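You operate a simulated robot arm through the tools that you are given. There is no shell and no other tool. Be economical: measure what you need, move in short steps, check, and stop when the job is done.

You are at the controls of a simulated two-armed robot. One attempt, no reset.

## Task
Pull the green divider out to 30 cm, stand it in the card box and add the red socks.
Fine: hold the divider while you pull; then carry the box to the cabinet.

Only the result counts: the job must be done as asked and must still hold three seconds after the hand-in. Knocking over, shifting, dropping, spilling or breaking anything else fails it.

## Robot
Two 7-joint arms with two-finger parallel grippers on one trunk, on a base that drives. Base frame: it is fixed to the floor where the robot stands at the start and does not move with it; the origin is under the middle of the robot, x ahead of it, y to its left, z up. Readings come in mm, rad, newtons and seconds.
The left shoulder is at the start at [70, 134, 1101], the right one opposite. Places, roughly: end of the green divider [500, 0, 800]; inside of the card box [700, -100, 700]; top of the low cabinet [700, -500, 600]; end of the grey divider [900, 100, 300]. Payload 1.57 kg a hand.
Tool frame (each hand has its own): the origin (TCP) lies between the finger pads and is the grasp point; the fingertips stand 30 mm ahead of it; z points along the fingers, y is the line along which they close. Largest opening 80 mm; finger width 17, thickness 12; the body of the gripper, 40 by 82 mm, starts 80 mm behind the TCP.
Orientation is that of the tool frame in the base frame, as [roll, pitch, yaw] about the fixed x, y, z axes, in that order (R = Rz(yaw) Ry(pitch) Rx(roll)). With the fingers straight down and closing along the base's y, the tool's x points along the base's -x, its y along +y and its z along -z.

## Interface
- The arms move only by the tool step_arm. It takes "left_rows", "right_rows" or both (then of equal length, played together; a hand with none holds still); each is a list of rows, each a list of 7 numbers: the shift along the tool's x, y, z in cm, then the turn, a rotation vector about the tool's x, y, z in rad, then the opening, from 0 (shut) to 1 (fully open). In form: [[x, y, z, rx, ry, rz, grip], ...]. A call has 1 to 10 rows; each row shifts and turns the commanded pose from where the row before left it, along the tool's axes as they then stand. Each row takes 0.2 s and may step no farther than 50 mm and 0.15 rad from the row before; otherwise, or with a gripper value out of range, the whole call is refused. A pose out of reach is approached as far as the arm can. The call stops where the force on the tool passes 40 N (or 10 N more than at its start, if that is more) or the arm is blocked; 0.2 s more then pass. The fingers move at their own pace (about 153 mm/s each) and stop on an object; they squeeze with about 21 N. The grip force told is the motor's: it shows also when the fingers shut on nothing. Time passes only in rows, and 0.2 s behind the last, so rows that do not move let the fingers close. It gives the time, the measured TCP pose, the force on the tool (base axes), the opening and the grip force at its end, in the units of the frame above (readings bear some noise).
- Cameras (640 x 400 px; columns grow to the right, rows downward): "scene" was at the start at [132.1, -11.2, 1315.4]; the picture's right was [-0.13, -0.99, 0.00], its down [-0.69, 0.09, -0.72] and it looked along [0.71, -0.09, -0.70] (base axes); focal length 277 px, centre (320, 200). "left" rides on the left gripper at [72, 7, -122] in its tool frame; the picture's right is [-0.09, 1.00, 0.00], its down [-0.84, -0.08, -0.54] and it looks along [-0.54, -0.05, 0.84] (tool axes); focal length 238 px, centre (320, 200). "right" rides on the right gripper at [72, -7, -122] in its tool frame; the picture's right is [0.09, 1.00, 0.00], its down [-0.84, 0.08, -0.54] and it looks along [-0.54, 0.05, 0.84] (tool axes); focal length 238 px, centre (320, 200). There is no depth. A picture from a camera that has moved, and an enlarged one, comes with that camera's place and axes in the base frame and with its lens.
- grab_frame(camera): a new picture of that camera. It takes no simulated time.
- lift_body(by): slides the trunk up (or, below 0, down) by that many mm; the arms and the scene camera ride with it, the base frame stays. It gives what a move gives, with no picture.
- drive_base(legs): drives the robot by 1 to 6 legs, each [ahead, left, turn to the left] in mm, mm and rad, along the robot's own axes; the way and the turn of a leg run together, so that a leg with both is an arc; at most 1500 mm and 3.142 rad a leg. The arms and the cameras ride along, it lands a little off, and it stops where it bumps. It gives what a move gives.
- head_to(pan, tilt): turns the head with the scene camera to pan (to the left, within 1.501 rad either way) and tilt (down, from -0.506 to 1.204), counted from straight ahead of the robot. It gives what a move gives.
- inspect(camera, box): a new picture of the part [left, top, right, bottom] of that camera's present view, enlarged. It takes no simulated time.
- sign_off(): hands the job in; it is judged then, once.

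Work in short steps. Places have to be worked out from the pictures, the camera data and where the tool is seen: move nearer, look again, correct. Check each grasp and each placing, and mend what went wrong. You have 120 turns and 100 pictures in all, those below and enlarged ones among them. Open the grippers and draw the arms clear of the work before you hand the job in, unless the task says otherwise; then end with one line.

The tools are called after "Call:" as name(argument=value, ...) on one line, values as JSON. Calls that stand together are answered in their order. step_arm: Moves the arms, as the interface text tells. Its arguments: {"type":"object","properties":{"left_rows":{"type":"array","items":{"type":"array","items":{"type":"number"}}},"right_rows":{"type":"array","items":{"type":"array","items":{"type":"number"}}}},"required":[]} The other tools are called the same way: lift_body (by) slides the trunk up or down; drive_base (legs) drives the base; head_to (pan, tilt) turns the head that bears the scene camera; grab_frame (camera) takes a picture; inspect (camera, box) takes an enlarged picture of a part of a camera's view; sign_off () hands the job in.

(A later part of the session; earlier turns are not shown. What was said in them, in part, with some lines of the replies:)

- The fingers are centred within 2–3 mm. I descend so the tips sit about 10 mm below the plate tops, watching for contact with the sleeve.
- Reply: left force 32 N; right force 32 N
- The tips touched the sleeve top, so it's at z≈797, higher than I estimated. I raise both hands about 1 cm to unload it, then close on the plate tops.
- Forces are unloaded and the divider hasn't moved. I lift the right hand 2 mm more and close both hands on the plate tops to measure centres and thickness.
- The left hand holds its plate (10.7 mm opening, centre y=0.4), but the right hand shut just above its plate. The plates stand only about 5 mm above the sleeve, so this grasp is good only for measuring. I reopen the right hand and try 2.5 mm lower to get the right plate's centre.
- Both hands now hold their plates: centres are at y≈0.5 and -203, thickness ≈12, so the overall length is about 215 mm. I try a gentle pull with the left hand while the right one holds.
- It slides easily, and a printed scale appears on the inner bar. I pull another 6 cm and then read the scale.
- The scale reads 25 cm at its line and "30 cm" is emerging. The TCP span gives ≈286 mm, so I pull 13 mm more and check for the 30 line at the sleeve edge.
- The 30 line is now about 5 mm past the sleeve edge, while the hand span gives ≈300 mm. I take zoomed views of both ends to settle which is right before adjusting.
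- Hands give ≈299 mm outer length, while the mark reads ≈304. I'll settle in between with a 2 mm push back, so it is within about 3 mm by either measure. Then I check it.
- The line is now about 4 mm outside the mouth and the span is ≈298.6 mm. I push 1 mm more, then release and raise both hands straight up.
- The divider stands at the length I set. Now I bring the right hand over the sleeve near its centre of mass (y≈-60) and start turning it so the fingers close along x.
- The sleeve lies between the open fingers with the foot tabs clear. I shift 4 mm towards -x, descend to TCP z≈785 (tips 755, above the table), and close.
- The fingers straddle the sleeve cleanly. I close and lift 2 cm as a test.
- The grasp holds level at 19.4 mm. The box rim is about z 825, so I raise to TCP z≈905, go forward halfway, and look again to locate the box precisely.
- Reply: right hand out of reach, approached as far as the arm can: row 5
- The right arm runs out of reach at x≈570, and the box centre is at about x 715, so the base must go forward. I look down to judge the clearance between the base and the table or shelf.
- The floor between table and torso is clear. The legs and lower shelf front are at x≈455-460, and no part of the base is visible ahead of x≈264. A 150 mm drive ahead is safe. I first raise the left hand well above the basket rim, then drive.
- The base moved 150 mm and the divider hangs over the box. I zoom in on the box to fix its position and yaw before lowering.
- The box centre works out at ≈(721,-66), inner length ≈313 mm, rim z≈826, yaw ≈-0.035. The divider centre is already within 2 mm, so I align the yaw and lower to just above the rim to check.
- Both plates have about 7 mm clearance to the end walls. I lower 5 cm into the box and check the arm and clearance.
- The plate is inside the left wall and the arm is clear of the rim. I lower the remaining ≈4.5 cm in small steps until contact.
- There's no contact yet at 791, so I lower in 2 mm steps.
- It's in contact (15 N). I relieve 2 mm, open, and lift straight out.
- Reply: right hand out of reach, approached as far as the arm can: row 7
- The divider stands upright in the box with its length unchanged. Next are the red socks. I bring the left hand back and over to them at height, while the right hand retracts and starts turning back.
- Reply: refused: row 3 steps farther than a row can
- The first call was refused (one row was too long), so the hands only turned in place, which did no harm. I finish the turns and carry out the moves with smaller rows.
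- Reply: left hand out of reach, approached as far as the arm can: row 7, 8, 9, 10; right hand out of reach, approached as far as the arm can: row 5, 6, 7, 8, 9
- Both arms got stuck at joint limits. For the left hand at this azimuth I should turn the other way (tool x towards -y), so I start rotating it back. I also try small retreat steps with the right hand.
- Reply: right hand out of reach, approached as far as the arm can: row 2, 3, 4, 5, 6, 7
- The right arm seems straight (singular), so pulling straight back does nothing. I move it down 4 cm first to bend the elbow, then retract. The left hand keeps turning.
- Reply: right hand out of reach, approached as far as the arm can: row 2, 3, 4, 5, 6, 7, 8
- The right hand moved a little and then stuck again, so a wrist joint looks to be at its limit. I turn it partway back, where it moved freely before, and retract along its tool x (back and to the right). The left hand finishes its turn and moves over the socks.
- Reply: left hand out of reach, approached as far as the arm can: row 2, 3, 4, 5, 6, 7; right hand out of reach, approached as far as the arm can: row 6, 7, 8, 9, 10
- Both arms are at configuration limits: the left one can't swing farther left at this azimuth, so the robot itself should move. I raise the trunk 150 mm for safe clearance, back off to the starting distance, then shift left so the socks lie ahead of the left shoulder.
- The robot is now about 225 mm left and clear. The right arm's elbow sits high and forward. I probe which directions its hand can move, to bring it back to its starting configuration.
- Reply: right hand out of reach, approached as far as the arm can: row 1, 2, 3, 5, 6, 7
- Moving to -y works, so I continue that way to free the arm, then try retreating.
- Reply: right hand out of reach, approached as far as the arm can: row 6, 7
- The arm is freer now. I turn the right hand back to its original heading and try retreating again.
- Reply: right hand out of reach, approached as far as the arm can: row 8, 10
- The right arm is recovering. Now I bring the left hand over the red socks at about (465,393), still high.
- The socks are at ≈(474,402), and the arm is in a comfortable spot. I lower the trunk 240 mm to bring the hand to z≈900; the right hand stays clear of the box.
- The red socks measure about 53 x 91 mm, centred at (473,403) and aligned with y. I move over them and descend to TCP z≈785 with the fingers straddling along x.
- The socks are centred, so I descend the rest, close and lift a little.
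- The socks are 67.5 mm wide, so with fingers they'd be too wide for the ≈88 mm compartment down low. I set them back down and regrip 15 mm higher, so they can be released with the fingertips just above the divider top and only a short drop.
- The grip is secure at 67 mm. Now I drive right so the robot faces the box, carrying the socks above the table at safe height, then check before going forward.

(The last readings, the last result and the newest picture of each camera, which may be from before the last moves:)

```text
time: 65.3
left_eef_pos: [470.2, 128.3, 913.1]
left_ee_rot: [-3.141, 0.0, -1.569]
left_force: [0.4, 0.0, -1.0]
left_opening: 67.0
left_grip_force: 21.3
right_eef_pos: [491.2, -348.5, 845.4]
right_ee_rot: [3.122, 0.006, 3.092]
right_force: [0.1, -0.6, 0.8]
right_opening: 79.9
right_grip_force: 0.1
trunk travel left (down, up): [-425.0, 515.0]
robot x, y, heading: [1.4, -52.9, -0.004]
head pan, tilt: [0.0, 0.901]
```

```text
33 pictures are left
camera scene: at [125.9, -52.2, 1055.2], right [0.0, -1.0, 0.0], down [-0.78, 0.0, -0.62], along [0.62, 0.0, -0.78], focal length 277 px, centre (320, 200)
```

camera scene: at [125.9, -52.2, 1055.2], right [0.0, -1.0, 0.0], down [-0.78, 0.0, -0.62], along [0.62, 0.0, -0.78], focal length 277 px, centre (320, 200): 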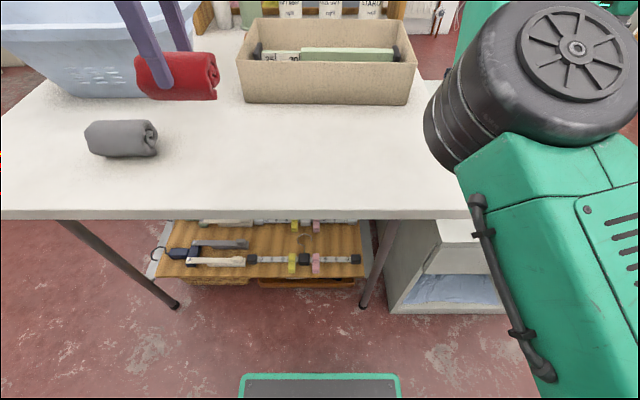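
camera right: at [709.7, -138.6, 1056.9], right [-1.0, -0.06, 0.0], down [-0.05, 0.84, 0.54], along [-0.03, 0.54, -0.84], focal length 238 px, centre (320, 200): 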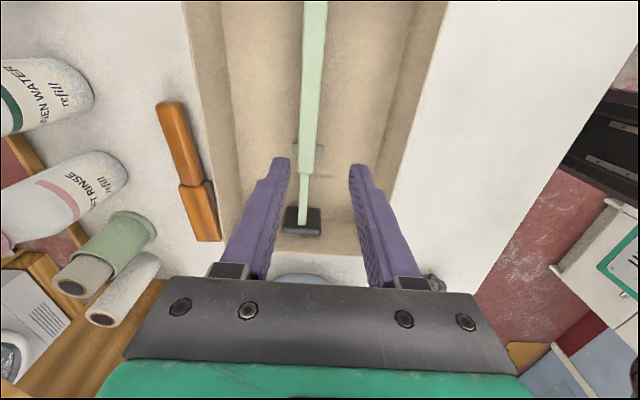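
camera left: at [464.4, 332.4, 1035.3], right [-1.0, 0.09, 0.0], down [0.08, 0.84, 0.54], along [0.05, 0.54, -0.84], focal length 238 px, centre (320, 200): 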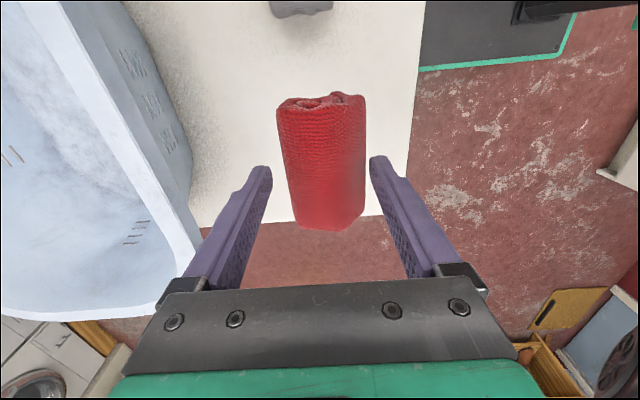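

Before going forward I bring the socks to y≈25 (clear of the basket) and match the box yaw, then drive ahead 140 mm.

Call:
step_arm(left_rows=[[3.4, 0, 0, 0, 0, 0, 0], [3.4, 0, 0, 0, 0, 0, 0], [3.4, 0, 0, 0, 0, 0, 0], [0, 0, 0, 0, 0, 0.037, 0]])

Call:
drive_base(legs=[[140, 0, 0]])

Call:
grab_frame(camera="scene")

Call:
grab_frame(camera="left")

```text
time: 66.3
left_eef_pos: [471.1, 26.6, 910.4]
left_ee_rot: [3.141, -0.002, -1.604]
left_force: [-0.3, -0.7, -0.7]
left_opening: 66.8
left_grip_force: 20.8
right_eef_pos: [491.6, -347.9, 845.1]
right_ee_rot: [3.121, 0.006, 3.094]
right_force: [0.1, -0.3, 0.0]
right_opening: 80.1
right_grip_force: 0.1
trunk travel left (down, up): [-425.0, 515.0]
robot x, y, heading: [2.9, -50.7, 0.001]
head pan, tilt: [0.0, 0.901]
```

```text
time: 67.7
left_eef_pos: [614.9, 26.5, 911.3]
left_ee_rot: [3.139, 0.002, -1.607]
left_force: [0.8, 0.2, -0.7]
left_opening: 66.7
left_grip_force: 21.4
right_eef_pos: [633.9, -349.5, 844.0]
right_ee_rot: [3.121, 0.007, 3.091]
right_force: [-0.8, -0.1, -1.3]
right_opening: 80.1
right_grip_force: 0.1
trunk travel left (down, up): [-425.0, 515.0]
robot x, y, heading: [142.2, -54.8, -0.004]
head pan, tilt: [0.0, 0.901]
```

```text
32 pictures are left
camera scene: at [268.9, -51.9, 1055.1], right [0.0, -1.0, 0.0], down [-0.78, 0.0, -0.62], along [0.62, 0.0, -0.78], focal length 277 px, centre (320, 200)
```

scene: 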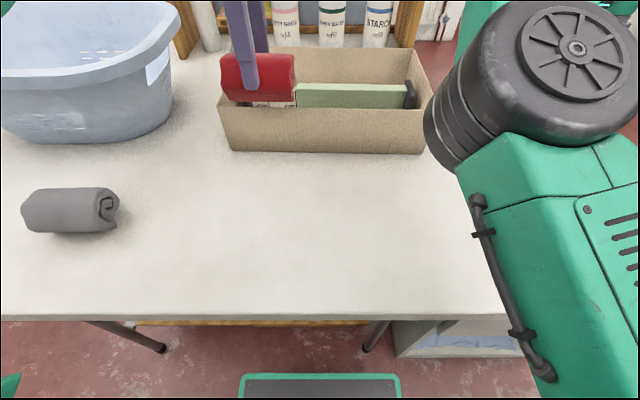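

```text
31 pictures are left
camera left: at [606.0, -45.2, 1032.5], right [-0.99, 0.13, 0.0], down [0.11, 0.83, 0.54], along [0.07, 0.54, -0.84], focal length 238 px, centre (320, 200)
```

left: 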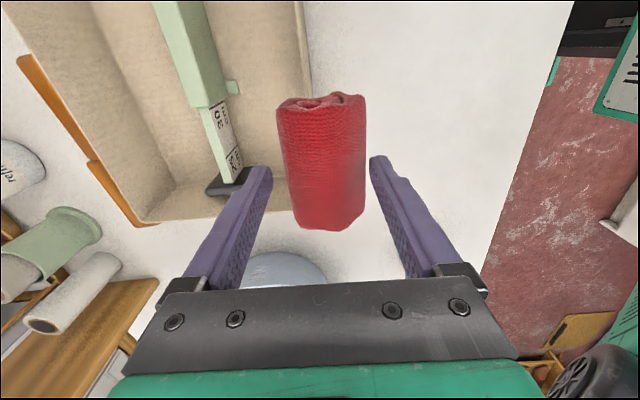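

I zoom in to measure the slot between the near wall and the divider before lowering.

Call:
inspect(camera="left", box=[100, 0, 400, 240])

Call:
inspect(camera="scene", box=[205, 30, 445, 165])

```text
1.67 times, centred on (250, 120) of left
camera zoom: at [606.0, -45.2, 1032.5], right [-0.99, 0.13, 0.0], down [0.11, 0.83, 0.54], along [0.07, 0.54, -0.84], focal length 397 px, centre (437, 333)
```

zoom: 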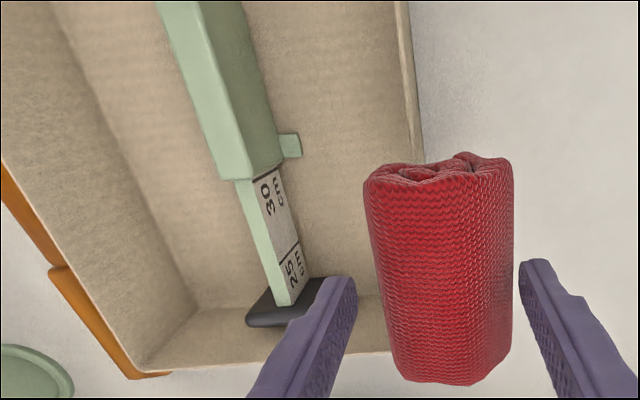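

```text
2.67 times, centred on (325, 98) of scene
camera zoom: at [268.9, -51.9, 1055.1], right [0.0, -1.0, 0.0], down [-0.78, 0.0, -0.62], along [0.62, 0.0, -0.78], focal length 739 px, centre (307, 473)
```

zoom: 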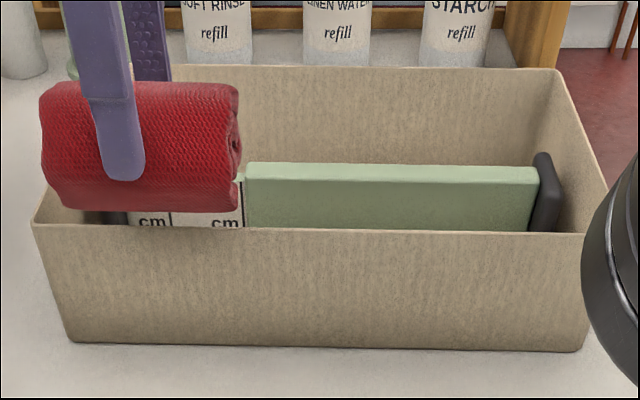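

The box hasn't moved. At y≈16 the slot runs from the wall at x≈625 to the inner bar at ≈723, so I aim the socks at x≈677. I move there and lower partway to check.

Call:
step_arm(left_rows=[[0.4, -3.1, 0, 0, 0, 0, 0], [0.43, -3.13, 0, 0, 0, 0, 0], [0, 0, 2.5, 0, 0, 0, 0], [0, 0, 2.5, 0, 0, 0, 0], [0, 0, 0, 0, 0, 0, 0]])

Call:
inspect(camera="scene", box=[205, 30, 445, 165])

Call:
inspect(camera="left", box=[100, 0, 500, 280])

```text
time: 68.9
left_eef_pos: [665.6, 18.7, 861.0]
left_ee_rot: [3.141, -0.002, -1.607]
left_force: [0.3, -0.1, -0.7]
left_opening: 66.7
left_grip_force: 21.4
left hand out of reach, approached as far as the arm can: row 2
right_eef_pos: [632.6, -350.0, 845.5]
right_ee_rot: [3.121, 0.01, 3.09]
right_force: [0.4, 0.2, 0.7]
right_opening: 80.1
right_grip_force: 0.1
trunk travel left (down, up): [-425.0, 515.0]
robot x, y, heading: [141.4, -52.0, -0.004]
head pan, tilt: [0.0, 0.901]
```

```text
2.67 times, centred on (325, 98) of scene
camera zoom: at [267.9, -51.8, 1055.2], right [0.0, -1.0, 0.0], down [-0.78, 0.0, -0.62], along [0.62, 0.0, -0.78], focal length 739 px, centre (307, 473)
```

zoom: 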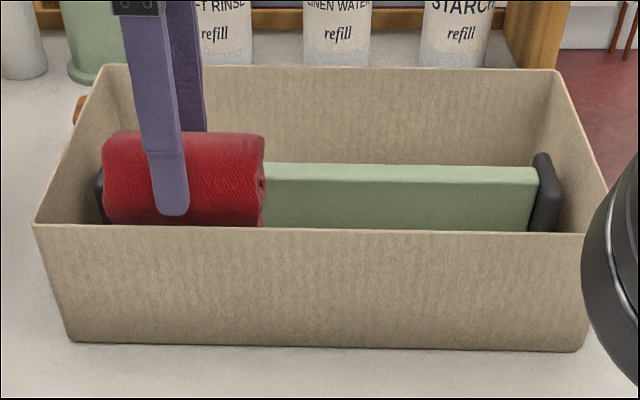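

```text
1.43 times, centred on (300, 140) of left
camera zoom: at [656.4, -53.3, 983.3], right [-0.99, 0.13, 0.0], down [0.11, 0.83, 0.54], along [0.07, 0.54, -0.84], focal length 340 px, centre (349, 286)
```

zoom: 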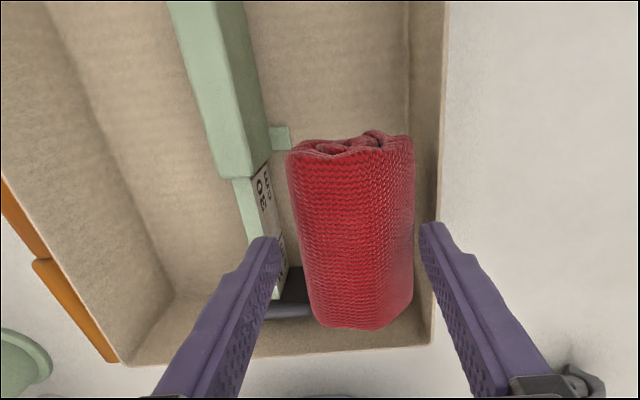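

The hand stopped at x≈666, so I need 11 mm more forward before going below the rim.

Call:
step_arm(left_rows=[[0.2, -0.6, 0, 0, 0, 0, 0], [0, -0.6, 0, 0, 0, 0, 0], [0, 0, 0, 0, 0, 0, 0]])

```text
time: 69.7
left_eef_pos: [677.4, 15.7, 860.2]
left_ee_rot: [-3.14, 0.001, -1.608]
left_force: [0.0, -0.2, 1.1]
left_opening: 66.6
left_grip_force: 21.2
right_eef_pos: [633.0, -350.3, 845.2]
right_ee_rot: [3.122, 0.005, 3.092]
right_force: [-0.6, 0.0, -0.7]
right_opening: 79.7
right_grip_force: 0.0
trunk travel left (down, up): [-425.0, 515.0]
robot x, y, heading: [142.1, -49.4, -0.002]
head pan, tilt: [0.0, 0.901]
```

Now at (677,16). I lower to TCP z≈828 in small steps, watching the force.

Call:
step_arm(left_rows=[[0, 0, 1.2, 0, 0, 0, 0], [0, 0, 1.0, 0, 0, 0, 0], [0, 0, 1.0, 0, 0, 0, 0], [0, 0, 0, 0, 0, 0, 0]])

Call:
inspect(camera="left", box=[100, 0, 500, 280])

Call:
inspect(camera="scene", box=[205, 30, 445, 165])

```text
time: 70.7
left_eef_pos: [678.9, 16.6, 829.0]
left_ee_rot: [3.141, 0.0, -1.607]
left_force: [0.1, 0.8, 0.2]
left_opening: 66.5
left_grip_force: 21.5
right_eef_pos: [633.9, -350.0, 844.8]
right_ee_rot: [3.123, 0.007, 3.093]
right_force: [-0.7, -0.6, -0.2]
right_opening: 79.9
right_grip_force: 0.0
trunk travel left (down, up): [-425.0, 515.0]
robot x, y, heading: [143.7, -49.5, 0.004]
head pan, tilt: [0.0, 0.901]
```

```text
1.43 times, centred on (300, 140) of left
camera zoom: at [670.0, -55.6, 950.2], right [-0.99, 0.13, 0.0], down [0.11, 0.83, 0.54], along [0.07, 0.54, -0.84], focal length 340 px, centre (349, 286)
```

zoom: 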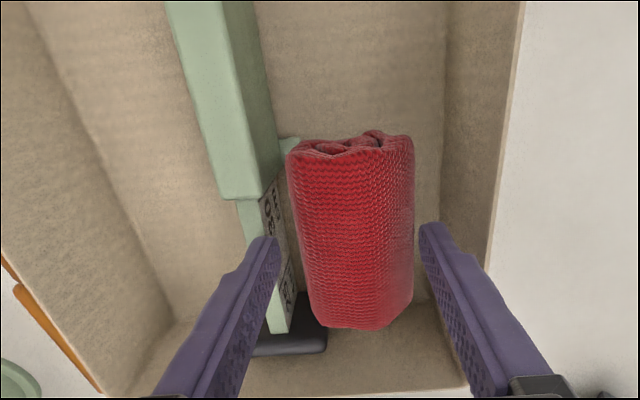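

```text
2.67 times, centred on (325, 98) of scene
camera zoom: at [268.1, -52.1, 1055.2], right [0.0, -1.0, 0.0], down [-0.78, 0.0, -0.62], along [0.62, 0.0, -0.78], focal length 739 px, centre (307, 473)
```

zoom: 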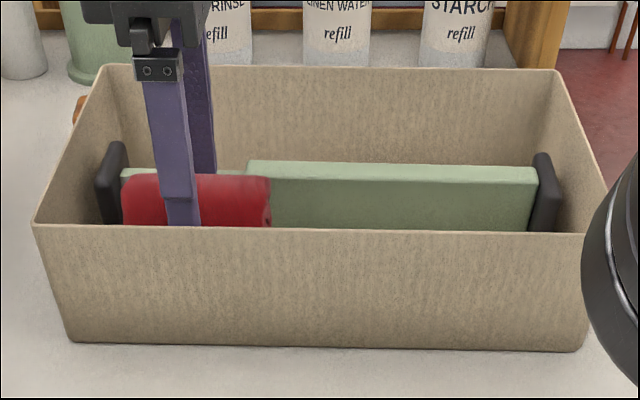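

The socks hang about 2 cm above the box floor, with the near finger inside the wall and the far finger above the thin bar. I open just enough to release them, then raise the hand straight up.

Call:
step_arm(left_rows=[[0, 0, 0, 0, 0, 0, 0.9], [0, 0, 0, 0, 0, 0, 0.92], [0, 0, -2, 0, 0, 0, 0.92], [0, 0, -4, 0, 0, 0, 0.92], [0, 0, -4, 0, 0, 0, 1], [0, 0, 0, 0, 0, 0, 1]])

Call:
inspect(camera="left", box=[100, 0, 500, 280])

Call:
grab_frame(camera="scene")

```text
time: 72.1
left_eef_pos: [658.1, 14.3, 918.2]
left_ee_rot: [3.139, 0.0, -1.606]
left_force: [-0.1, 0.0, 0.1]
left_opening: 79.9
left_grip_force: 0.0
left hand out of reach, approached as far as the arm can: row 5
right_eef_pos: [633.7, -350.2, 843.8]
right_ee_rot: [3.122, 0.007, 3.091]
right_force: [0.6, -0.8, 1.2]
right_opening: 79.8
right_grip_force: 0.1
trunk travel left (down, up): [-425.0, 515.0]
robot x, y, heading: [143.5, -48.1, -0.001]
head pan, tilt: [0.0, 0.901]
```

```text
1.43 times, centred on (300, 140) of left
camera zoom: at [649.6, -57.4, 1040.0], right [-0.99, 0.13, 0.0], down [0.11, 0.83, 0.54], along [0.07, 0.54, -0.84], focal length 340 px, centre (349, 286)
```

zoom: 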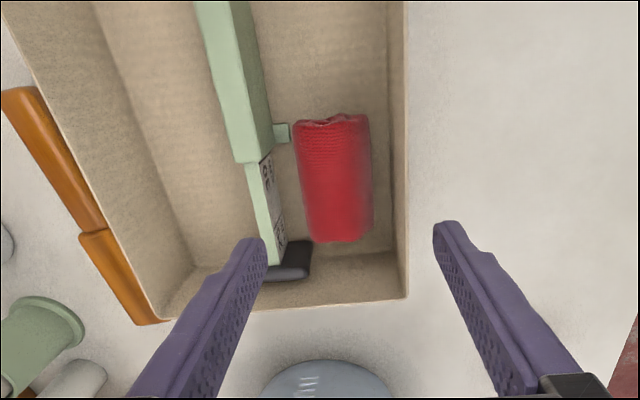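

```text
23 pictures are left
camera scene: at [268.9, -52.3, 1055.1], right [0.0, -1.0, 0.0], down [-0.78, 0.0, -0.62], along [0.62, 0.0, -0.78], focal length 277 px, centre (320, 200)
```

scene: 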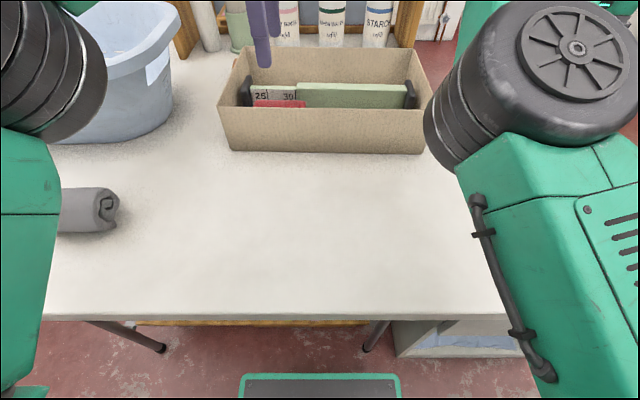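

The red socks lie in the box beside the divider, which is still upright. Next is the carry: I'll pinch the short walls at x≈685, clear of the end plates, so the fingers can go deep. I turn the left hand back and bring the right hand above its wall.

Call:
step_arm(left_rows=[[0, 0, 0, 0, 0, 0.15, 1], [0, 0, 0, 0, 0, 0.15, 1], [0, 0, 0, 0, 0, 0.15, 1], [0, 0, 0, 0, 0, 0.15, 1], [0, 0, 0, 0, 0, 0.15, 1], [0, 0, 0, 0, 0, 0.15, 1], [0, 0, 0, 0, 0, 0.15, 1], [0, 0, 0, 0, 0, 0.15, 1], [0, 0, 0, 0, 0, 0.15, 1], [0, 0, 0, 0, 0, 0.15, 1]], right_rows=[[0, 0, -2.5, 0.0195, 0, -0.016, 0.8], [0, 0, -2.5, 0, 0, 0, 0.8], [-1.1, 3.2, 0, 0, 0, 0, 0.8], [-1.1, 3.2, 0, 0, 0, 0, 0.8], [-1.1, 3.2, 0, 0, 0, 0, 0.8], [-1.1, 3.2, 0, 0, 0, 0, 0.8], [0, 0, 0, 0, 0, 0, 0.8], [0, 0, 0, 0, 0, 0, 0.8], [0, 0, 0, 0, 0, 0, 0.8], [0, 0, 0, 0, 0, 0, 0.8]])

```text
time: 74.3
left_eef_pos: [656.2, 15.3, 919.6]
left_ee_rot: [3.141, -0.001, -3.11]
left_force: [0.3, -0.2, 0.4]
left_opening: 80.0
left_grip_force: 0.0
right_eef_pos: [678.9, -224.1, 894.9]
right_ee_rot: [3.14, 0.009, 3.107]
right_force: [0.0, 0.7, 0.4]
right_opening: 64.0
right_grip_force: 0.0
trunk travel left (down, up): [-425.0, 515.0]
robot x, y, heading: [138.1, -52.2, -0.002]
head pan, tilt: [0.0, 0.901]
```

The right hand is in place above its wall. I finish the left turn, move it over the left wall (y≈93), lower to z≈880 and go forward.

Call:
step_arm(left_rows=[[0, 0, 0, 0, 0, 0.067, 0.8], [0, 2.6, 0, 0, 0, 0, 0.8], [0, 2.6, 0, 0, 0, 0, 0.8], [0, 2.5, 0, 0, 0, 0, 0.8], [0, 0, 2, 0, 0, 0, 0.8], [0, 0, 2, 0, 0, 0, 0.8], [-1.6, 0, 0, 0, 0, 0, 0.8], [-1.6, 0, 0, 0, 0, 0, 0.8], [0, 0, 0, 0, 0, 0, 0.8]], right_rows=[[0, 0, 0, 0, 0, 0, 0.8], [0, 0, 0, 0, 0, 0, 0.8], [0, 0, 0, 0, 0, 0, 0.8], [0, 0, 0, 0, 0, 0, 0.8], [0, 0, 1.5, 0, 0, 0, 0.8], [0, 0, 0, 0, 0, 0, 0.8], [0, 0, 0, 0, 0, 0, 0.8], [0, 0, 0, 0, 0, 0, 0.8], [0, 0, 0, 0, 0, 0, 0.8]])

Call:
grab_frame(camera="left")

Call:
grab_frame(camera="right")

```text
time: 76.3
left_eef_pos: [690.5, 91.3, 878.9]
left_ee_rot: [-3.141, 0.0, 3.109]
left_force: [-0.4, -0.7, -0.1]
left_opening: 64.2
left_grip_force: 0.0
right_eef_pos: [680.0, -223.1, 878.7]
right_ee_rot: [-3.14, 0.008, 3.11]
right_force: [0.2, 0.4, 0.9]
right_opening: 63.7
right_grip_force: 0.0
trunk travel left (down, up): [-425.0, 515.0]
robot x, y, heading: [140.1, -50.4, 0.005]
head pan, tilt: [0.0, 0.901]
```

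```text
22 pictures are left
camera left: at [618.8, 99.9, 1001.4], right [0.12, 0.99, 0.0], down [0.83, -0.1, 0.54], along [0.54, -0.07, -0.84], focal length 238 px, centre (320, 200)
```

left: 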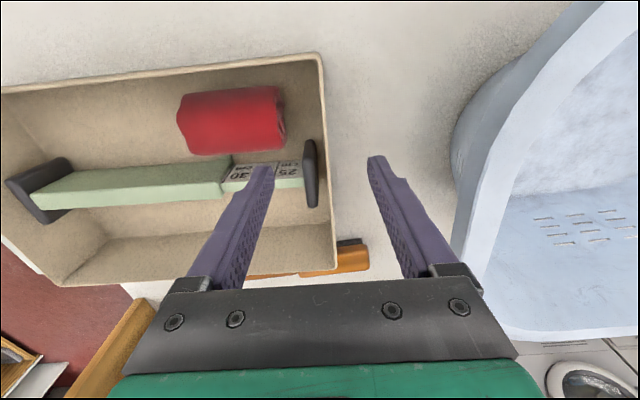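

```text
21 pictures are left
camera right: at [608.1, -227.2, 1002.5], right [-0.06, 1.0, 0.0], down [0.83, 0.05, 0.55], along [0.55, 0.03, -0.84], focal length 238 px, centre (320, 200)
```

right: 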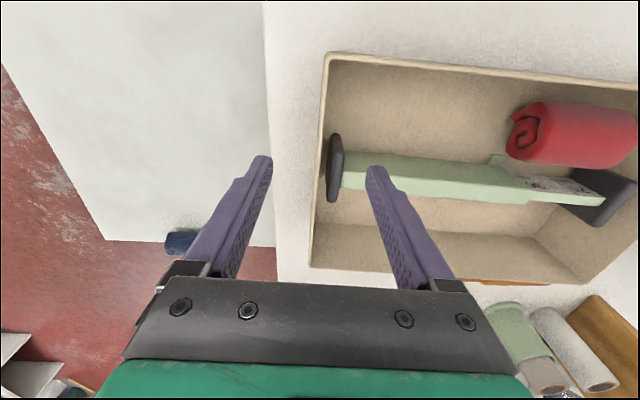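

The left TCP needs +2 mm in y. Both hands should sit about 8 mm farther back to clear the end plates, and the opening must be small so the inner fingers clear the socks. I adjust and lower in small steps.

Call:
step_arm(left_rows=[[0.8, 0.2, 0, 0, 0, 0, 0.35], [0, 0, 1.5, 0, 0, 0, 0.35], [0, 0, 1.5, 0, 0, 0, 0.35], [0, 0, 0, 0, 0, 0, 0.35]], right_rows=[[0.8, 0.05, 0, 0, 0, 0, 0.35], [0, 0, 1.5, 0, 0, 0, 0.35], [0, 0, 1.5, 0, 0, 0, 0.35], [0, 0, 0, 0, 0, 0, 0.35]])

Call:
grab_frame(camera="left")

Call:
grab_frame(camera="right")

```text
time: 77.3
left_eef_pos: [683.2, 94.7, 848.6]
left_ee_rot: [-3.141, 0.0, 3.112]
left_force: [0.4, 0.0, 0.9]
left_opening: 28.2
left_grip_force: 0.0
right_eef_pos: [673.8, -228.1, 846.7]
right_ee_rot: [3.133, -0.002, 3.096]
right_force: [0.6, 0.5, 0.4]
right_opening: 27.9
right_grip_force: 0.0
right hand out of reach, approached as far as the arm can: row 1
trunk travel left (down, up): [-425.0, 515.0]
robot x, y, heading: [142.0, -52.1, -0.002]
head pan, tilt: [0.0, 0.901]
```

```text
20 pictures are left
camera left: at [611.3, 102.7, 971.7], right [0.12, 0.99, 0.0], down [0.83, -0.1, 0.54], along [0.54, -0.07, -0.84], focal length 238 px, centre (320, 200)
```

left: 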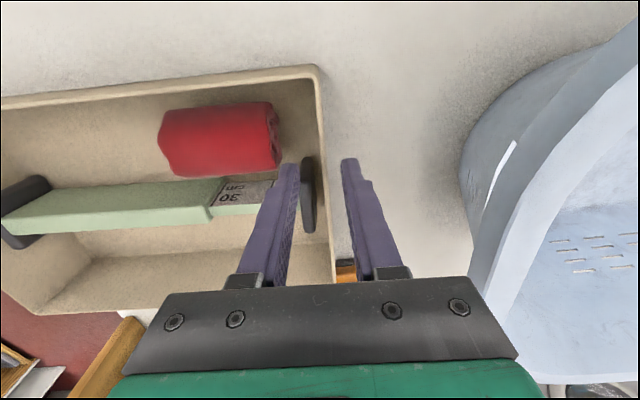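

```text
19 pictures are left
camera right: at [603.2, -232.2, 970.3], right [-0.05, 1.0, 0.01], down [0.84, 0.04, 0.54], along [0.54, 0.03, -0.84], focal length 238 px, centre (320, 200)
```

right: 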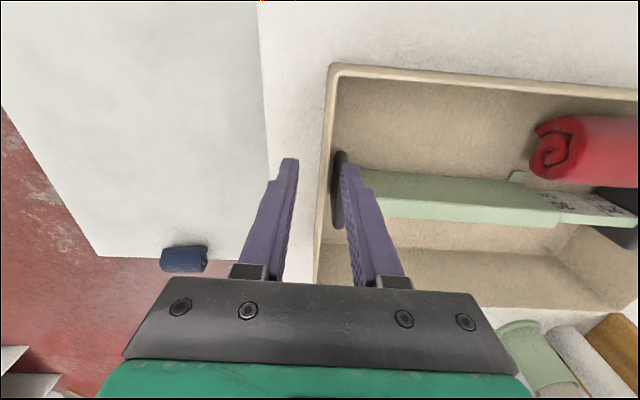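

The left hand is well placed. The right one drifted to y=-228, so I bring it back +5.5 mm before descending.

Call:
step_arm(right_rows=[[0, 0.55, 0, 0.0085, 0, -0.011, 0.35], [0, 0, 0, 0, 0, 0, 0.35]])

```text
time: 77.9
left_eef_pos: [682.9, 93.8, 850.0]
left_ee_rot: [-3.14, 0.001, 3.11]
left_force: [0.2, -0.5, -0.6]
left_opening: 27.9
left_grip_force: 0.1
right_eef_pos: [675.3, -227.6, 849.2]
right_ee_rot: [3.132, 0.002, 3.099]
right_force: [-1.0, 0.2, 0.6]
right_opening: 28.0
right_grip_force: 0.0
right hand out of reach, approached as far as the arm can: row 1
trunk travel left (down, up): [-425.0, 515.0]
robot x, y, heading: [141.0, -48.6, 0.002]
head pan, tilt: [0.0, 0.901]
```

The right arm won't move in that direction, but its open fingers still straddle the wall (off centre by about 5 mm). I test whether both hands can descend from here.

Call:
step_arm(left_rows=[[0, 0, 1, 0, 0, 0, 0.35], [0, 0, 1, 0, 0, 0, 0.35], [0, 0, 0, 0, 0, 0, 0.35]], right_rows=[[0, 0, 1, 0, 0, 0, 0.35], [0, 0, 1, 0, 0, 0, 0.35], [0, 0, 0, 0, 0, 0, 0.35]])

```text
time: 78.7
left_eef_pos: [682.3, 93.7, 828.6]
left_ee_rot: [3.141, 0.0, 3.11]
left_force: [-0.3, 0.8, -0.1]
left_opening: 28.0
left_grip_force: 0.0
right_eef_pos: [679.9, -231.0, 834.7]
right_ee_rot: [-3.141, 0.007, 3.112]
right_force: [0.6, 0.9, 1.8]
right_opening: 28.4
right_grip_force: 0.4
right hand out of reach, approached as far as the arm can: row 1
trunk travel left (down, up): [-425.0, 515.0]
robot x, y, heading: [143.2, -51.2, -0.002]
head pan, tilt: [0.0, 0.901]
```

Both fingertip pairs are now about 20 mm below the rim, which is enough to pinch. The right hand sits 8 mm outside its wall centre, so I nudge the base 8 mm left (offsetting the left hand slightly) rather than force that arm.

Call:
step_arm(left_rows=[[0, -0.4, 0, 0, 0, 0, 0.35], [0, 0, 0, 0, 0, 0, 0.35]])

Call:
drive_base(legs=[[0, 8, 0]])

Call:
grab_frame(camera="right")

Call:
grab_frame(camera="left")

```text
time: 79.3
left_eef_pos: [681.6, 90.2, 828.1]
left_ee_rot: [-3.141, 0.0, 3.109]
left_force: [-0.4, -0.1, -0.2]
left_opening: 27.9
left_grip_force: 0.1
right_eef_pos: [678.0, -232.0, 835.0]
right_ee_rot: [-3.138, 0.008, 3.111]
right_force: [1.0, 0.5, 6.5]
right_opening: 28.5
right_grip_force: 0.6
trunk travel left (down, up): [-425.0, 515.0]
robot x, y, heading: [140.9, -49.2, -0.002]
head pan, tilt: [0.0, 0.901]
```

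```text
time: 80.0
left_eef_pos: [681.6, 98.6, 829.3]
left_ee_rot: [3.141, 0.0, 3.11]
left_force: [0.3, 1.0, -0.1]
left_opening: 27.8
left_grip_force: 0.0
right_eef_pos: [679.5, -223.6, 835.0]
right_ee_rot: [-3.138, 0.007, 3.11]
right_force: [-0.3, -0.3, 7.5]
right_opening: 27.5
right_grip_force: 0.0
trunk travel left (down, up): [-425.0, 515.0]
robot x, y, heading: [142.0, -42.8, 0.0]
head pan, tilt: [0.0, 0.901]
```

```text
18 pictures are left
camera right: at [607.2, -226.4, 957.5], right [-0.06, 1.0, 0.0], down [0.84, 0.05, 0.55], along [0.55, 0.03, -0.84], focal length 238 px, centre (320, 200)
```

right: 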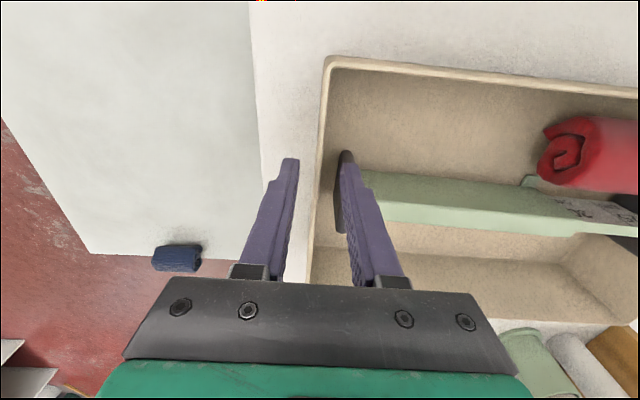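

```text
17 pictures are left
camera left: at [610.7, 107.4, 951.3], right [0.12, 0.99, 0.0], down [0.83, -0.1, 0.54], along [0.54, -0.07, -0.84], focal length 238 px, centre (320, 200)
```

left: 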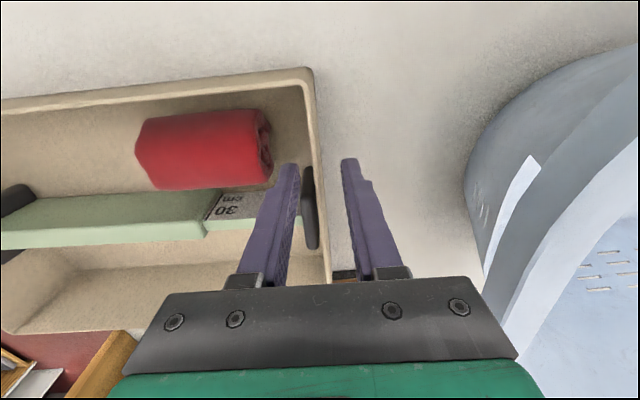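

The right hand feels 7 N upward: its inner tip is touching the end plate top. I raise it 4 mm, re-centre the left hand by -4 mm, then close both on the walls.

Call:
step_arm(left_rows=[[0, -0.4, 0, 0, 0, 0, 0.35], [0, 0, 0, 0, 0, 0, 0.35], [0, 0, 0, 0, 0, 0, 0.2], [0, 0, 0, 0, 0, 0, 0.1], [0, 0, 0, 0, 0, 0, 0], [0, 0, 0, 0, 0, 0, 0]], right_rows=[[0, 0, -0.4, 0, 0, 0, 0.35], [0, 0, 0, 0, 0, 0, 0.35], [0, 0, 0, 0, 0, 0, 0.2], [0, 0, 0, 0, 0, 0, 0.1], [0, 0, 0, 0, 0, 0, 0], [0, 0, 0, 0, 0, 0, 0]])

Call:
grab_frame(camera="scene")

```text
time: 81.4
left_eef_pos: [683.5, 94.4, 827.7]
left_ee_rot: [-3.141, 0.001, 3.108]
left_force: [0.7, -0.1, -0.9]
left_opening: 3.7
left_grip_force: 21.2
right_eef_pos: [680.3, -226.2, 840.1]
right_ee_rot: [-3.141, 0.003, 3.105]
right_force: [1.2, 1.1, 3.1]
right_opening: 3.7
right_grip_force: 21.5
trunk travel left (down, up): [-425.0, 515.0]
robot x, y, heading: [140.3, -45.0, 0.006]
head pan, tilt: [0.0, 0.901]
```

```text
16 pictures are left
camera scene: at [268.1, -43.6, 1055.2], right [0.0, -1.0, 0.0], down [-0.78, 0.0, -0.62], along [0.62, 0.0, -0.78], focal length 277 px, centre (320, 200)
```

scene: 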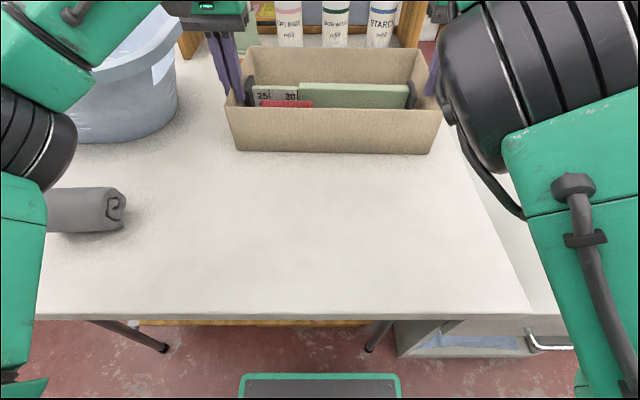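

Both hands hold the walls (3.7 mm). I lift the trunk 40 mm as a test.

Call:
lift_body(by=40)

Call:
grab_frame(camera="scene")

```text
time: 82.3
left_eef_pos: [683.2, 94.5, 867.5]
left_ee_rot: [-3.141, -0.002, 3.108]
left_force: [-0.5, 0.9, -2.0]
left_opening: 3.6
left_grip_force: 20.4
right_eef_pos: [679.4, -225.3, 878.1]
right_ee_rot: [3.139, 0.003, 3.107]
right_force: [-0.2, -1.1, -2.0]
right_opening: 3.7
right_grip_force: 20.7
trunk travel left (down, up): [-465.0, 475.0]
robot x, y, heading: [143.6, -44.7, 0.002]
head pan, tilt: [0.0, 0.901]
```

```text
15 pictures are left
camera scene: at [269.1, -43.8, 1095.1], right [0.0, -1.0, 0.0], down [-0.78, 0.0, -0.62], along [0.62, 0.0, -0.78], focal length 277 px, centre (320, 200)
```

scene: 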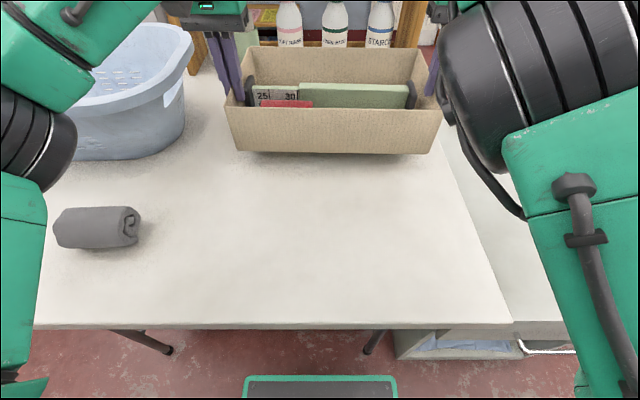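

The box is lifted and level, with the contents in place. On the cabinet the left elbow would come down over the table if I approached straight on. So I'll approach from the right front, turned about 0.7 rad to the left. First I lift 100 mm more, back off and move right.

Call:
lift_body(by=100)

Call:
drive_base(legs=[[-250, 0, 0], [0, -820, 0]])

Call:
grab_frame(camera="scene")

```text
time: 83.6
left_eef_pos: [683.6, 94.8, 968.7]
left_ee_rot: [-3.141, -0.002, 3.109]
left_force: [-0.1, 2.8, -1.5]
left_opening: 3.4
left_grip_force: 21.5
right_eef_pos: [680.0, -226.1, 979.1]
right_ee_rot: [3.141, 0.002, 3.106]
right_force: [0.6, -3.6, -1.6]
right_opening: 3.6
right_grip_force: 20.9
trunk travel left (down, up): [-565.0, 375.0]
robot x, y, heading: [143.8, -40.2, 0.0]
head pan, tilt: [0.0, 0.901]
```

```text
time: 89.3
left_eef_pos: [438.7, -723.8, 969.3]
left_ee_rot: [-3.141, -0.004, 3.103]
left_force: [0.5, 4.8, -1.9]
left_opening: 3.5
left_grip_force: 20.8
right_eef_pos: [434.5, -1043.5, 979.6]
right_ee_rot: [3.139, 0.004, 3.101]
right_force: [-0.3, -3.6, -0.8]
right_opening: 3.6
right_grip_force: 21.5
trunk travel left (down, up): [-565.0, 375.0]
robot x, y, heading: [-103.3, -857.1, -0.003]
head pan, tilt: [0.0, 0.901]
```

```text
14 pictures are left
camera scene: at [23.4, -859.9, 1195.1], right [-0.01, -1.0, 0.0], down [-0.78, 0.01, -0.62], along [0.62, 0.0, -0.78], focal length 277 px, centre (320, 200)
```

scene: 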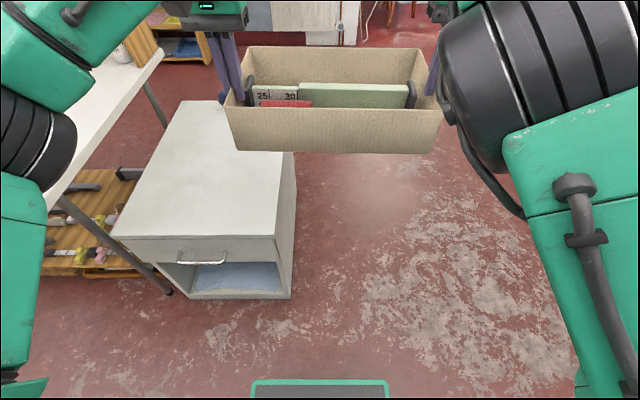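

The cabinet is clear: top z≈550, y from -301 to -738, front edge x≈408, with the navy item far back. I turn left 0.7 rad and then move to put the box over its centre, about (620,-520).

Call:
drive_base(legs=[[0, 0, 0.7], [190, -180, 0]])

Call:
grab_frame(camera="scene")

```text
time: 93.1
left_eef_pos: [475.2, -418.1, 967.5]
left_ee_rot: [3.141, -0.001, -2.468]
left_force: [4.7, -5.7, -2.0]
left_opening: 3.7
left_grip_force: 21.3
right_eef_pos: [680.3, -663.9, 978.7]
right_ee_rot: [3.138, 0.004, -2.472]
right_force: [-4.7, 5.0, -1.1]
right_opening: 3.9
right_grip_force: 21.5
trunk travel left (down, up): [-565.0, 375.0]
robot x, y, heading: [154.1, -873.1, 0.705]
head pan, tilt: [0.0, 0.901]
```

```text
13 pictures are left
camera scene: at [248.7, -792.5, 1195.1], right [0.65, -0.76, 0.0], down [-0.6, -0.51, -0.62], along [0.47, 0.4, -0.78], focal length 277 px, centre (320, 200)
```

scene: 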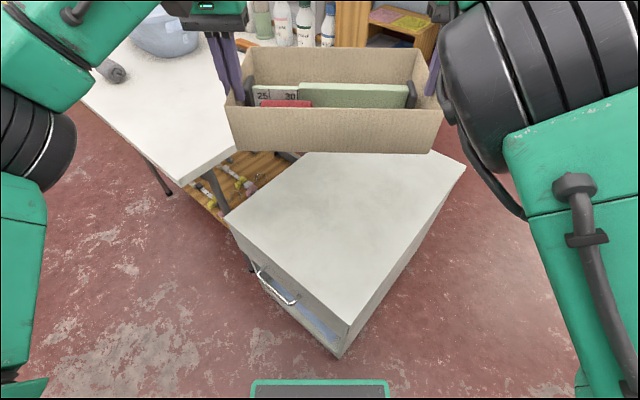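

The box is centred over the cabinet at ≈(609,-516). I lower the trunk 220 mm and check the left elbow against the table corner.

Call:
lift_body(by=-220)

Call:
grab_frame(camera="scene")

```text
time: 95.4
left_eef_pos: [474.5, -418.8, 748.3]
left_ee_rot: [-3.14, -0.001, -2.469]
left_force: [4.0, -3.5, -1.5]
left_opening: 3.8
left_grip_force: 21.0
right_eef_pos: [680.3, -664.7, 758.8]
right_ee_rot: [3.138, 0.004, -2.472]
right_force: [-3.7, 3.7, -2.3]
right_opening: 3.6
right_grip_force: 21.0
trunk travel left (down, up): [-345.0, 595.0]
robot x, y, heading: [155.4, -872.0, 0.706]
head pan, tilt: [0.0, 0.901]
```

```text
12 pictures are left
camera scene: at [248.6, -792.6, 975.2], right [0.65, -0.76, 0.0], down [-0.6, -0.51, -0.62], along [0.47, 0.4, -0.78], focal length 277 px, centre (320, 200)
```

scene: 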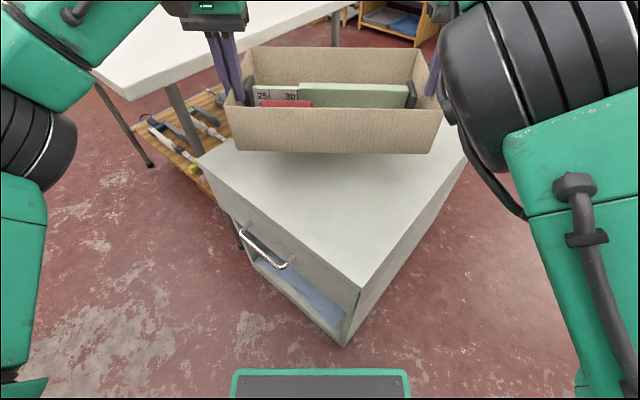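

The table corner appears near the forearm in the picture, though the depth estimate says the forearm is about 60-90 mm nearer. I lower another 50 mm and zoom in there to be sure.

Call:
lift_body(by=-50)

Call:
inspect(camera="scene", box=[0, 0, 320, 200])

Call:
grab_frame(camera="left")

```text
time: 96.3
left_eef_pos: [474.9, -418.3, 698.5]
left_ee_rot: [3.141, -0.002, -2.47]
left_force: [4.2, -3.5, -1.2]
left_opening: 3.7
left_grip_force: 21.2
right_eef_pos: [679.6, -665.1, 708.5]
right_ee_rot: [3.138, 0.006, -2.472]
right_force: [-3.5, 3.1, -2.0]
right_opening: 3.6
right_grip_force: 21.3
trunk travel left (down, up): [-295.0, 645.0]
robot x, y, heading: [152.3, -871.6, 0.703]
head pan, tilt: [0.0, 0.901]
```

```text
2.00 times, centred on (160, 100) of scene
camera zoom: at [248.4, -792.8, 925.1], right [0.65, -0.76, 0.0], down [-0.6, -0.51, -0.62], along [0.47, 0.4, -0.78], focal length 554 px, centre (640, 400)
```

zoom: 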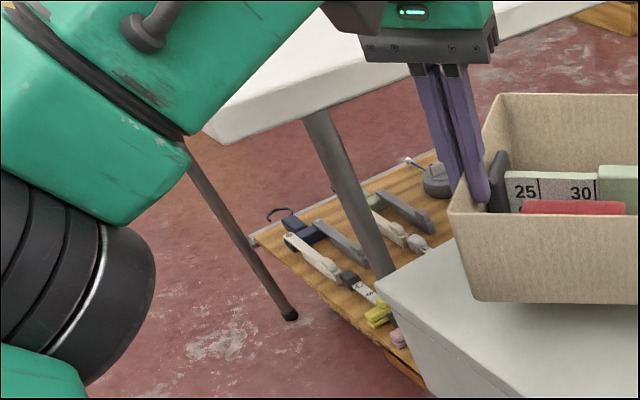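

```text
10 pictures are left
camera left: at [415.6, -458.1, 820.4], right [-0.55, 0.84, 0.0], down [0.7, 0.46, 0.54], along [0.45, 0.3, -0.84], focal length 238 px, centre (320, 200)
```

left: 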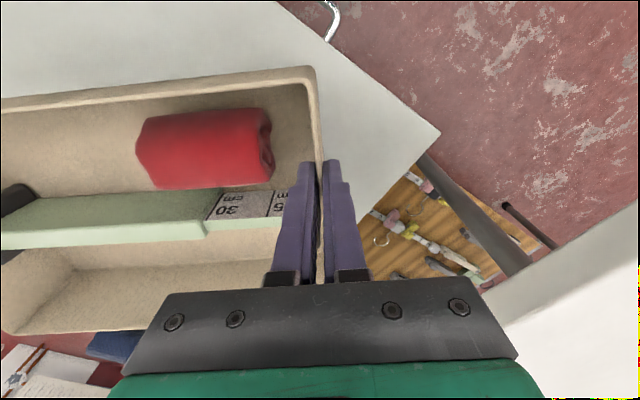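

The forearm passes 60+ mm from the table edge (y≈-285), so that is clear. The box bottom is at about z 613 and the cabinet at about 550, so I lower 50 mm and read the forces.

Call:
lift_body(by=-48)

Call:
inspect(camera="scene", box=[160, 20, 500, 230])

```text
time: 97.2
left_eef_pos: [475.8, -416.5, 651.1]
left_ee_rot: [3.141, -0.001, -2.47]
left_force: [3.7, -4.2, -1.4]
left_opening: 3.6
left_grip_force: 21.0
right_eef_pos: [679.7, -663.7, 660.9]
right_ee_rot: [3.138, 0.002, -2.474]
right_force: [-3.3, 3.2, -2.0]
right_opening: 3.6
right_grip_force: 20.8
trunk travel left (down, up): [-247.0, 693.0]
robot x, y, heading: [153.5, -873.7, 0.7]
head pan, tilt: [0.0, 0.901]
```

```text
1.88 times, centred on (330, 125) of scene
camera zoom: at [248.5, -792.7, 877.1], right [0.65, -0.76, 0.0], down [-0.6, -0.51, -0.62], along [0.47, 0.4, -0.78], focal length 522 px, centre (301, 341)
```

zoom: 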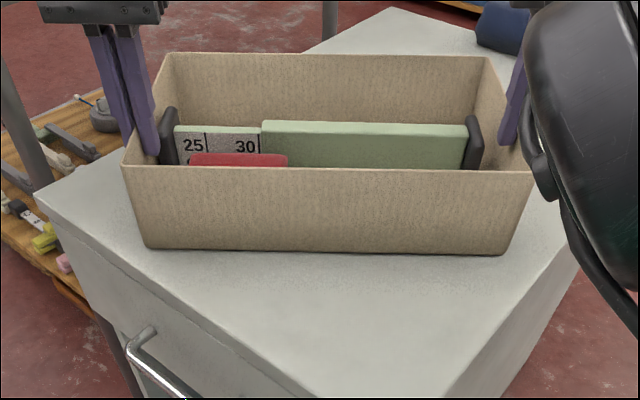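

The box hovers just above the top with all its corners over the cabinet. I lower in small steps until the vertical force shows contact.

Call:
lift_body(by=-8)

Call:
lift_body(by=-4)

```text
time: 97.8
left_eef_pos: [474.9, -419.4, 646.0]
left_ee_rot: [-3.139, 0.006, -2.471]
left_force: [8.0, -3.3, 16.9]
left_opening: 4.1
left_grip_force: 20.9
right_eef_pos: [680.2, -666.1, 658.8]
right_ee_rot: [3.14, 0.013, -2.472]
right_force: [1.3, 10.6, 16.9]
right_opening: 4.0
right_grip_force: 21.4
trunk travel left (down, up): [-239.0, 701.0]
robot x, y, heading: [145.9, -871.2, 0.702]
head pan, tilt: [0.0, 0.901]
```

```text
time: 98.3
left_eef_pos: [471.9, -420.6, 641.6]
left_ee_rot: [-3.139, 0.003, -2.471]
left_force: [6.2, -4.2, 18.8]
left_opening: 3.6
left_grip_force: 21.0
right_eef_pos: [677.5, -666.9, 652.1]
right_ee_rot: [3.139, 0.011, -2.475]
right_force: [-2.0, 7.5, 17.9]
right_opening: 4.0
right_grip_force: 21.0
trunk travel left (down, up): [-235.0, 705.0]
robot x, y, heading: [152.5, -872.5, 0.702]
head pan, tilt: [0.0, 0.901]
```

Contact is firm (≈17 N each). I ease up 3 mm, open the fingers slightly, and check that they're free of the walls.

Call:
lift_body(by=3)

Call:
step_arm(left_rows=[[0, 0, 0, 0, 0, 0, 0.12], [0, 0, 0, 0, 0, 0, 0.18], [0, 0, 0, 0, 0, 0, 0.18]], right_rows=[[0, 0, 0, 0, 0, 0, 0.12], [0, 0, 0, 0, 0, 0, 0.18], [0, 0, 0, 0, 0, 0, 0.18]])

Call:
inspect(camera="scene", box=[160, 20, 500, 230])

```text
time: 98.8
left_eef_pos: [473.7, -419.7, 639.9]
left_ee_rot: [3.141, 0.001, -2.472]
left_force: [1.8, -6.4, 4.5]
left_opening: 3.6
left_grip_force: 21.4
right_eef_pos: [678.5, -666.3, 652.4]
right_ee_rot: [3.136, 0.004, -2.476]
right_force: [-6.6, 1.7, 6.5]
right_opening: 4.0
right_grip_force: 20.7
trunk travel left (down, up): [-238.0, 702.0]
robot x, y, heading: [154.8, -873.5, 0.705]
head pan, tilt: [0.0, 0.901]
```

```text
time: 99.6
left_eef_pos: [475.5, -418.1, 641.8]
left_ee_rot: [-3.141, 0.0, -2.469]
left_force: [0.4, -1.1, -0.2]
left_opening: 14.5
left_grip_force: 0.1
right_eef_pos: [680.2, -665.3, 652.4]
right_ee_rot: [3.139, 0.003, -2.475]
right_force: [-1.0, -0.1, 0.1]
right_opening: 14.2
right_grip_force: 0.0
trunk travel left (down, up): [-238.0, 702.0]
robot x, y, heading: [153.1, -874.1, 0.699]
head pan, tilt: [0.0, 0.901]
```

```text
1.88 times, centred on (330, 125) of scene
camera zoom: at [248.2, -792.9, 868.2], right [0.65, -0.76, 0.0], down [-0.6, -0.51, -0.62], along [0.47, 0.4, -0.78], focal length 522 px, centre (301, 341)
```

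zoom: 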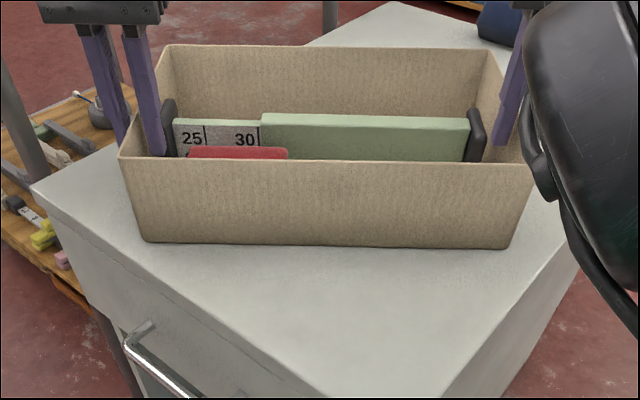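

The fingers are free with no forces on them. I lift the trunk 30 mm straight up and check nothing is dragged.

Call:
lift_body(by=30)

Call:
lift_body(by=170)

Call:
grab_frame(camera="scene")

```text
time: 100.4
left_eef_pos: [476.2, -418.5, 671.7]
left_ee_rot: [-3.14, -0.001, -2.469]
left_force: [0.4, 0.2, -0.2]
left_opening: 14.2
left_grip_force: 0.1
right_eef_pos: [679.5, -664.9, 681.0]
right_ee_rot: [3.138, 0.004, -2.475]
right_force: [-0.5, -0.5, -0.3]
right_opening: 14.4
right_grip_force: 0.0
trunk travel left (down, up): [-268.0, 672.0]
robot x, y, heading: [154.4, -870.8, 0.706]
head pan, tilt: [0.0, 0.901]
```

```text
time: 102.3
left_eef_pos: [477.0, -418.1, 841.2]
left_ee_rot: [-3.141, -0.001, -2.47]
left_force: [-1.0, 0.6, 0.9]
left_opening: 14.4
left_grip_force: 0.1
right_eef_pos: [680.9, -664.8, 851.3]
right_ee_rot: [3.139, 0.004, -2.475]
right_force: [0.4, -0.4, -0.9]
right_opening: 14.3
right_grip_force: 0.0
trunk travel left (down, up): [-438.0, 502.0]
robot x, y, heading: [152.7, -870.8, 0.708]
head pan, tilt: [0.0, 0.901]
```

```text
7 pictures are left
camera scene: at [248.4, -792.7, 1068.1], right [0.65, -0.76, 0.0], down [-0.6, -0.51, -0.62], along [0.47, 0.4, -0.78], focal length 277 px, centre (320, 200)
```

scene: 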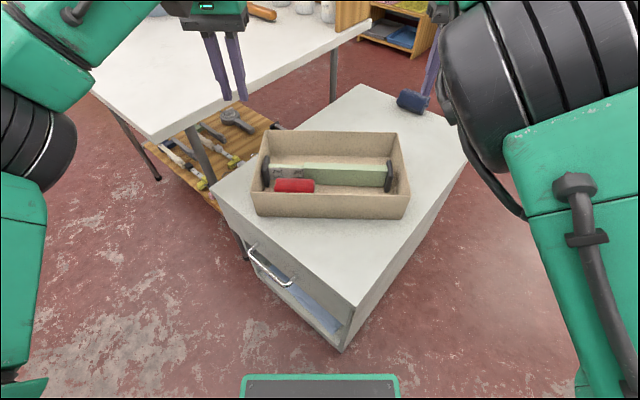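

The box stands on the cabinet with the divider and red socks in it, and both hands are clear. I back the robot off, open the grippers fully, and take a last close look.

Call:
drive_base(legs=[[-250, 0, 0]])

Call:
step_arm(left_rows=[[0, 0, 0, 0, 0, 0, 1], [0, 0, 0, 0, 0, 0, 1], [0, 0, 0, 0, 0, 0, 1]], right_rows=[[0, 0, 0, 0, 0, 0, 1], [0, 0, 0, 0, 0, 0, 1], [0, 0, 0, 0, 0, 0, 1]])

Call:
head_to(pan=0, tilt=0.7)

Call:
grab_frame(camera="scene")

Call:
inspect(camera="scene", box=[240, 120, 430, 240])

```text
time: 104.2
left_eef_pos: [281.3, -582.6, 842.5]
left_ee_rot: [-3.141, -0.001, -2.47]
left_force: [0.3, 0.0, 0.2]
left_opening: 14.4
left_grip_force: 0.0
right_eef_pos: [484.8, -828.5, 853.3]
right_ee_rot: [3.138, 0.006, -2.472]
right_force: [-0.5, -0.1, 0.0]
right_opening: 14.2
right_grip_force: 0.1
trunk travel left (down, up): [-438.0, 502.0]
robot x, y, heading: [-41.5, -1040.0, 0.703]
head pan, tilt: [0.0, 0.901]
```

```text
time: 105.0
left_eef_pos: [282.0, -582.0, 840.9]
left_ee_rot: [3.141, 0.0, -2.47]
left_force: [0.2, -0.2, 0.8]
left_opening: 80.0
left_grip_force: 0.1
right_eef_pos: [487.6, -827.6, 851.6]
right_ee_rot: [3.138, 0.003, -2.474]
right_force: [0.2, 0.1, -0.7]
right_opening: 79.7
right_grip_force: 0.1
trunk travel left (down, up): [-438.0, 502.0]
robot x, y, heading: [-39.0, -1036.5, 0.7]
head pan, tilt: [0.0, 0.901]
```

```text
time: 105.7
left_eef_pos: [281.7, -581.7, 842.6]
left_ee_rot: [-3.141, 0.0, -2.47]
left_force: [0.8, -0.9, 0.4]
left_opening: 80.1
left_grip_force: 0.1
right_eef_pos: [486.0, -828.9, 851.1]
right_ee_rot: [3.14, 0.004, -2.472]
right_force: [-0.2, -0.3, -0.1]
right_opening: 80.1
right_grip_force: 0.1
trunk travel left (down, up): [-438.0, 502.0]
robot x, y, heading: [-39.4, -1036.3, 0.701]
head pan, tilt: [0.0, 0.7]
```

```text
6 pictures are left
camera scene: at [61.6, -950.9, 1084.3], right [0.65, -0.76, 0.0], down [-0.49, -0.42, -0.76], along [0.58, 0.49, -0.64], focal length 277 px, centre (320, 200)
```

scene: 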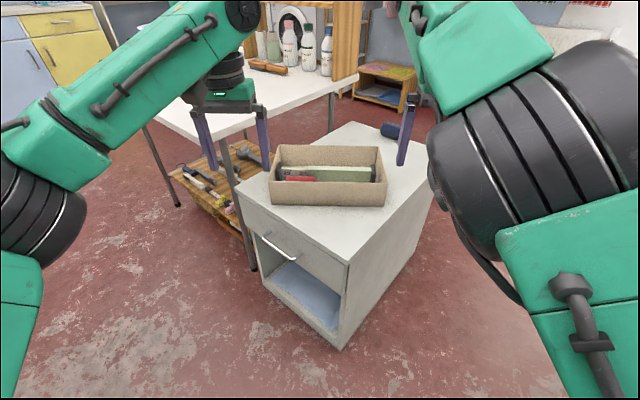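

```text
3.33 times, centred on (335, 180) of scene
camera zoom: at [61.6, -950.9, 1084.3], right [0.65, -0.76, 0.0], down [-0.49, -0.42, -0.76], along [0.58, 0.49, -0.64], focal length 924 px, centre (270, 267)
```

zoom: 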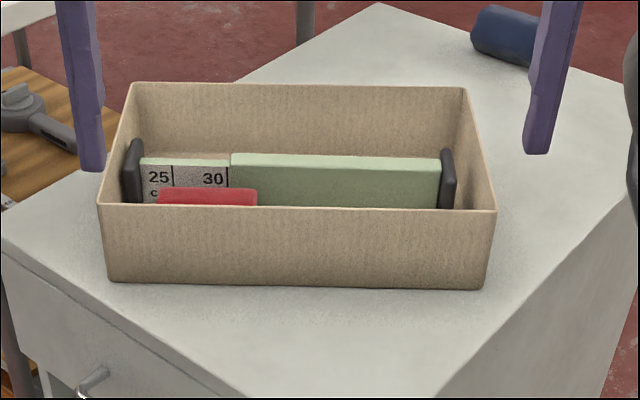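

The box is on the cabinet, with the divider standing upright near its 30 cm mark and the red socks beside it. Nothing else has shifted and the hands are clear and open, so I hand in.

Call:
sign_off()

```text
The job is handed in.
```

The green divider is pulled out to about 30 cm and standing in the card box with the red socks, and the box is on the low cabinet; by the hands it measures 298 mm and its scale mark reads about 303 mm, so I set it between the two.
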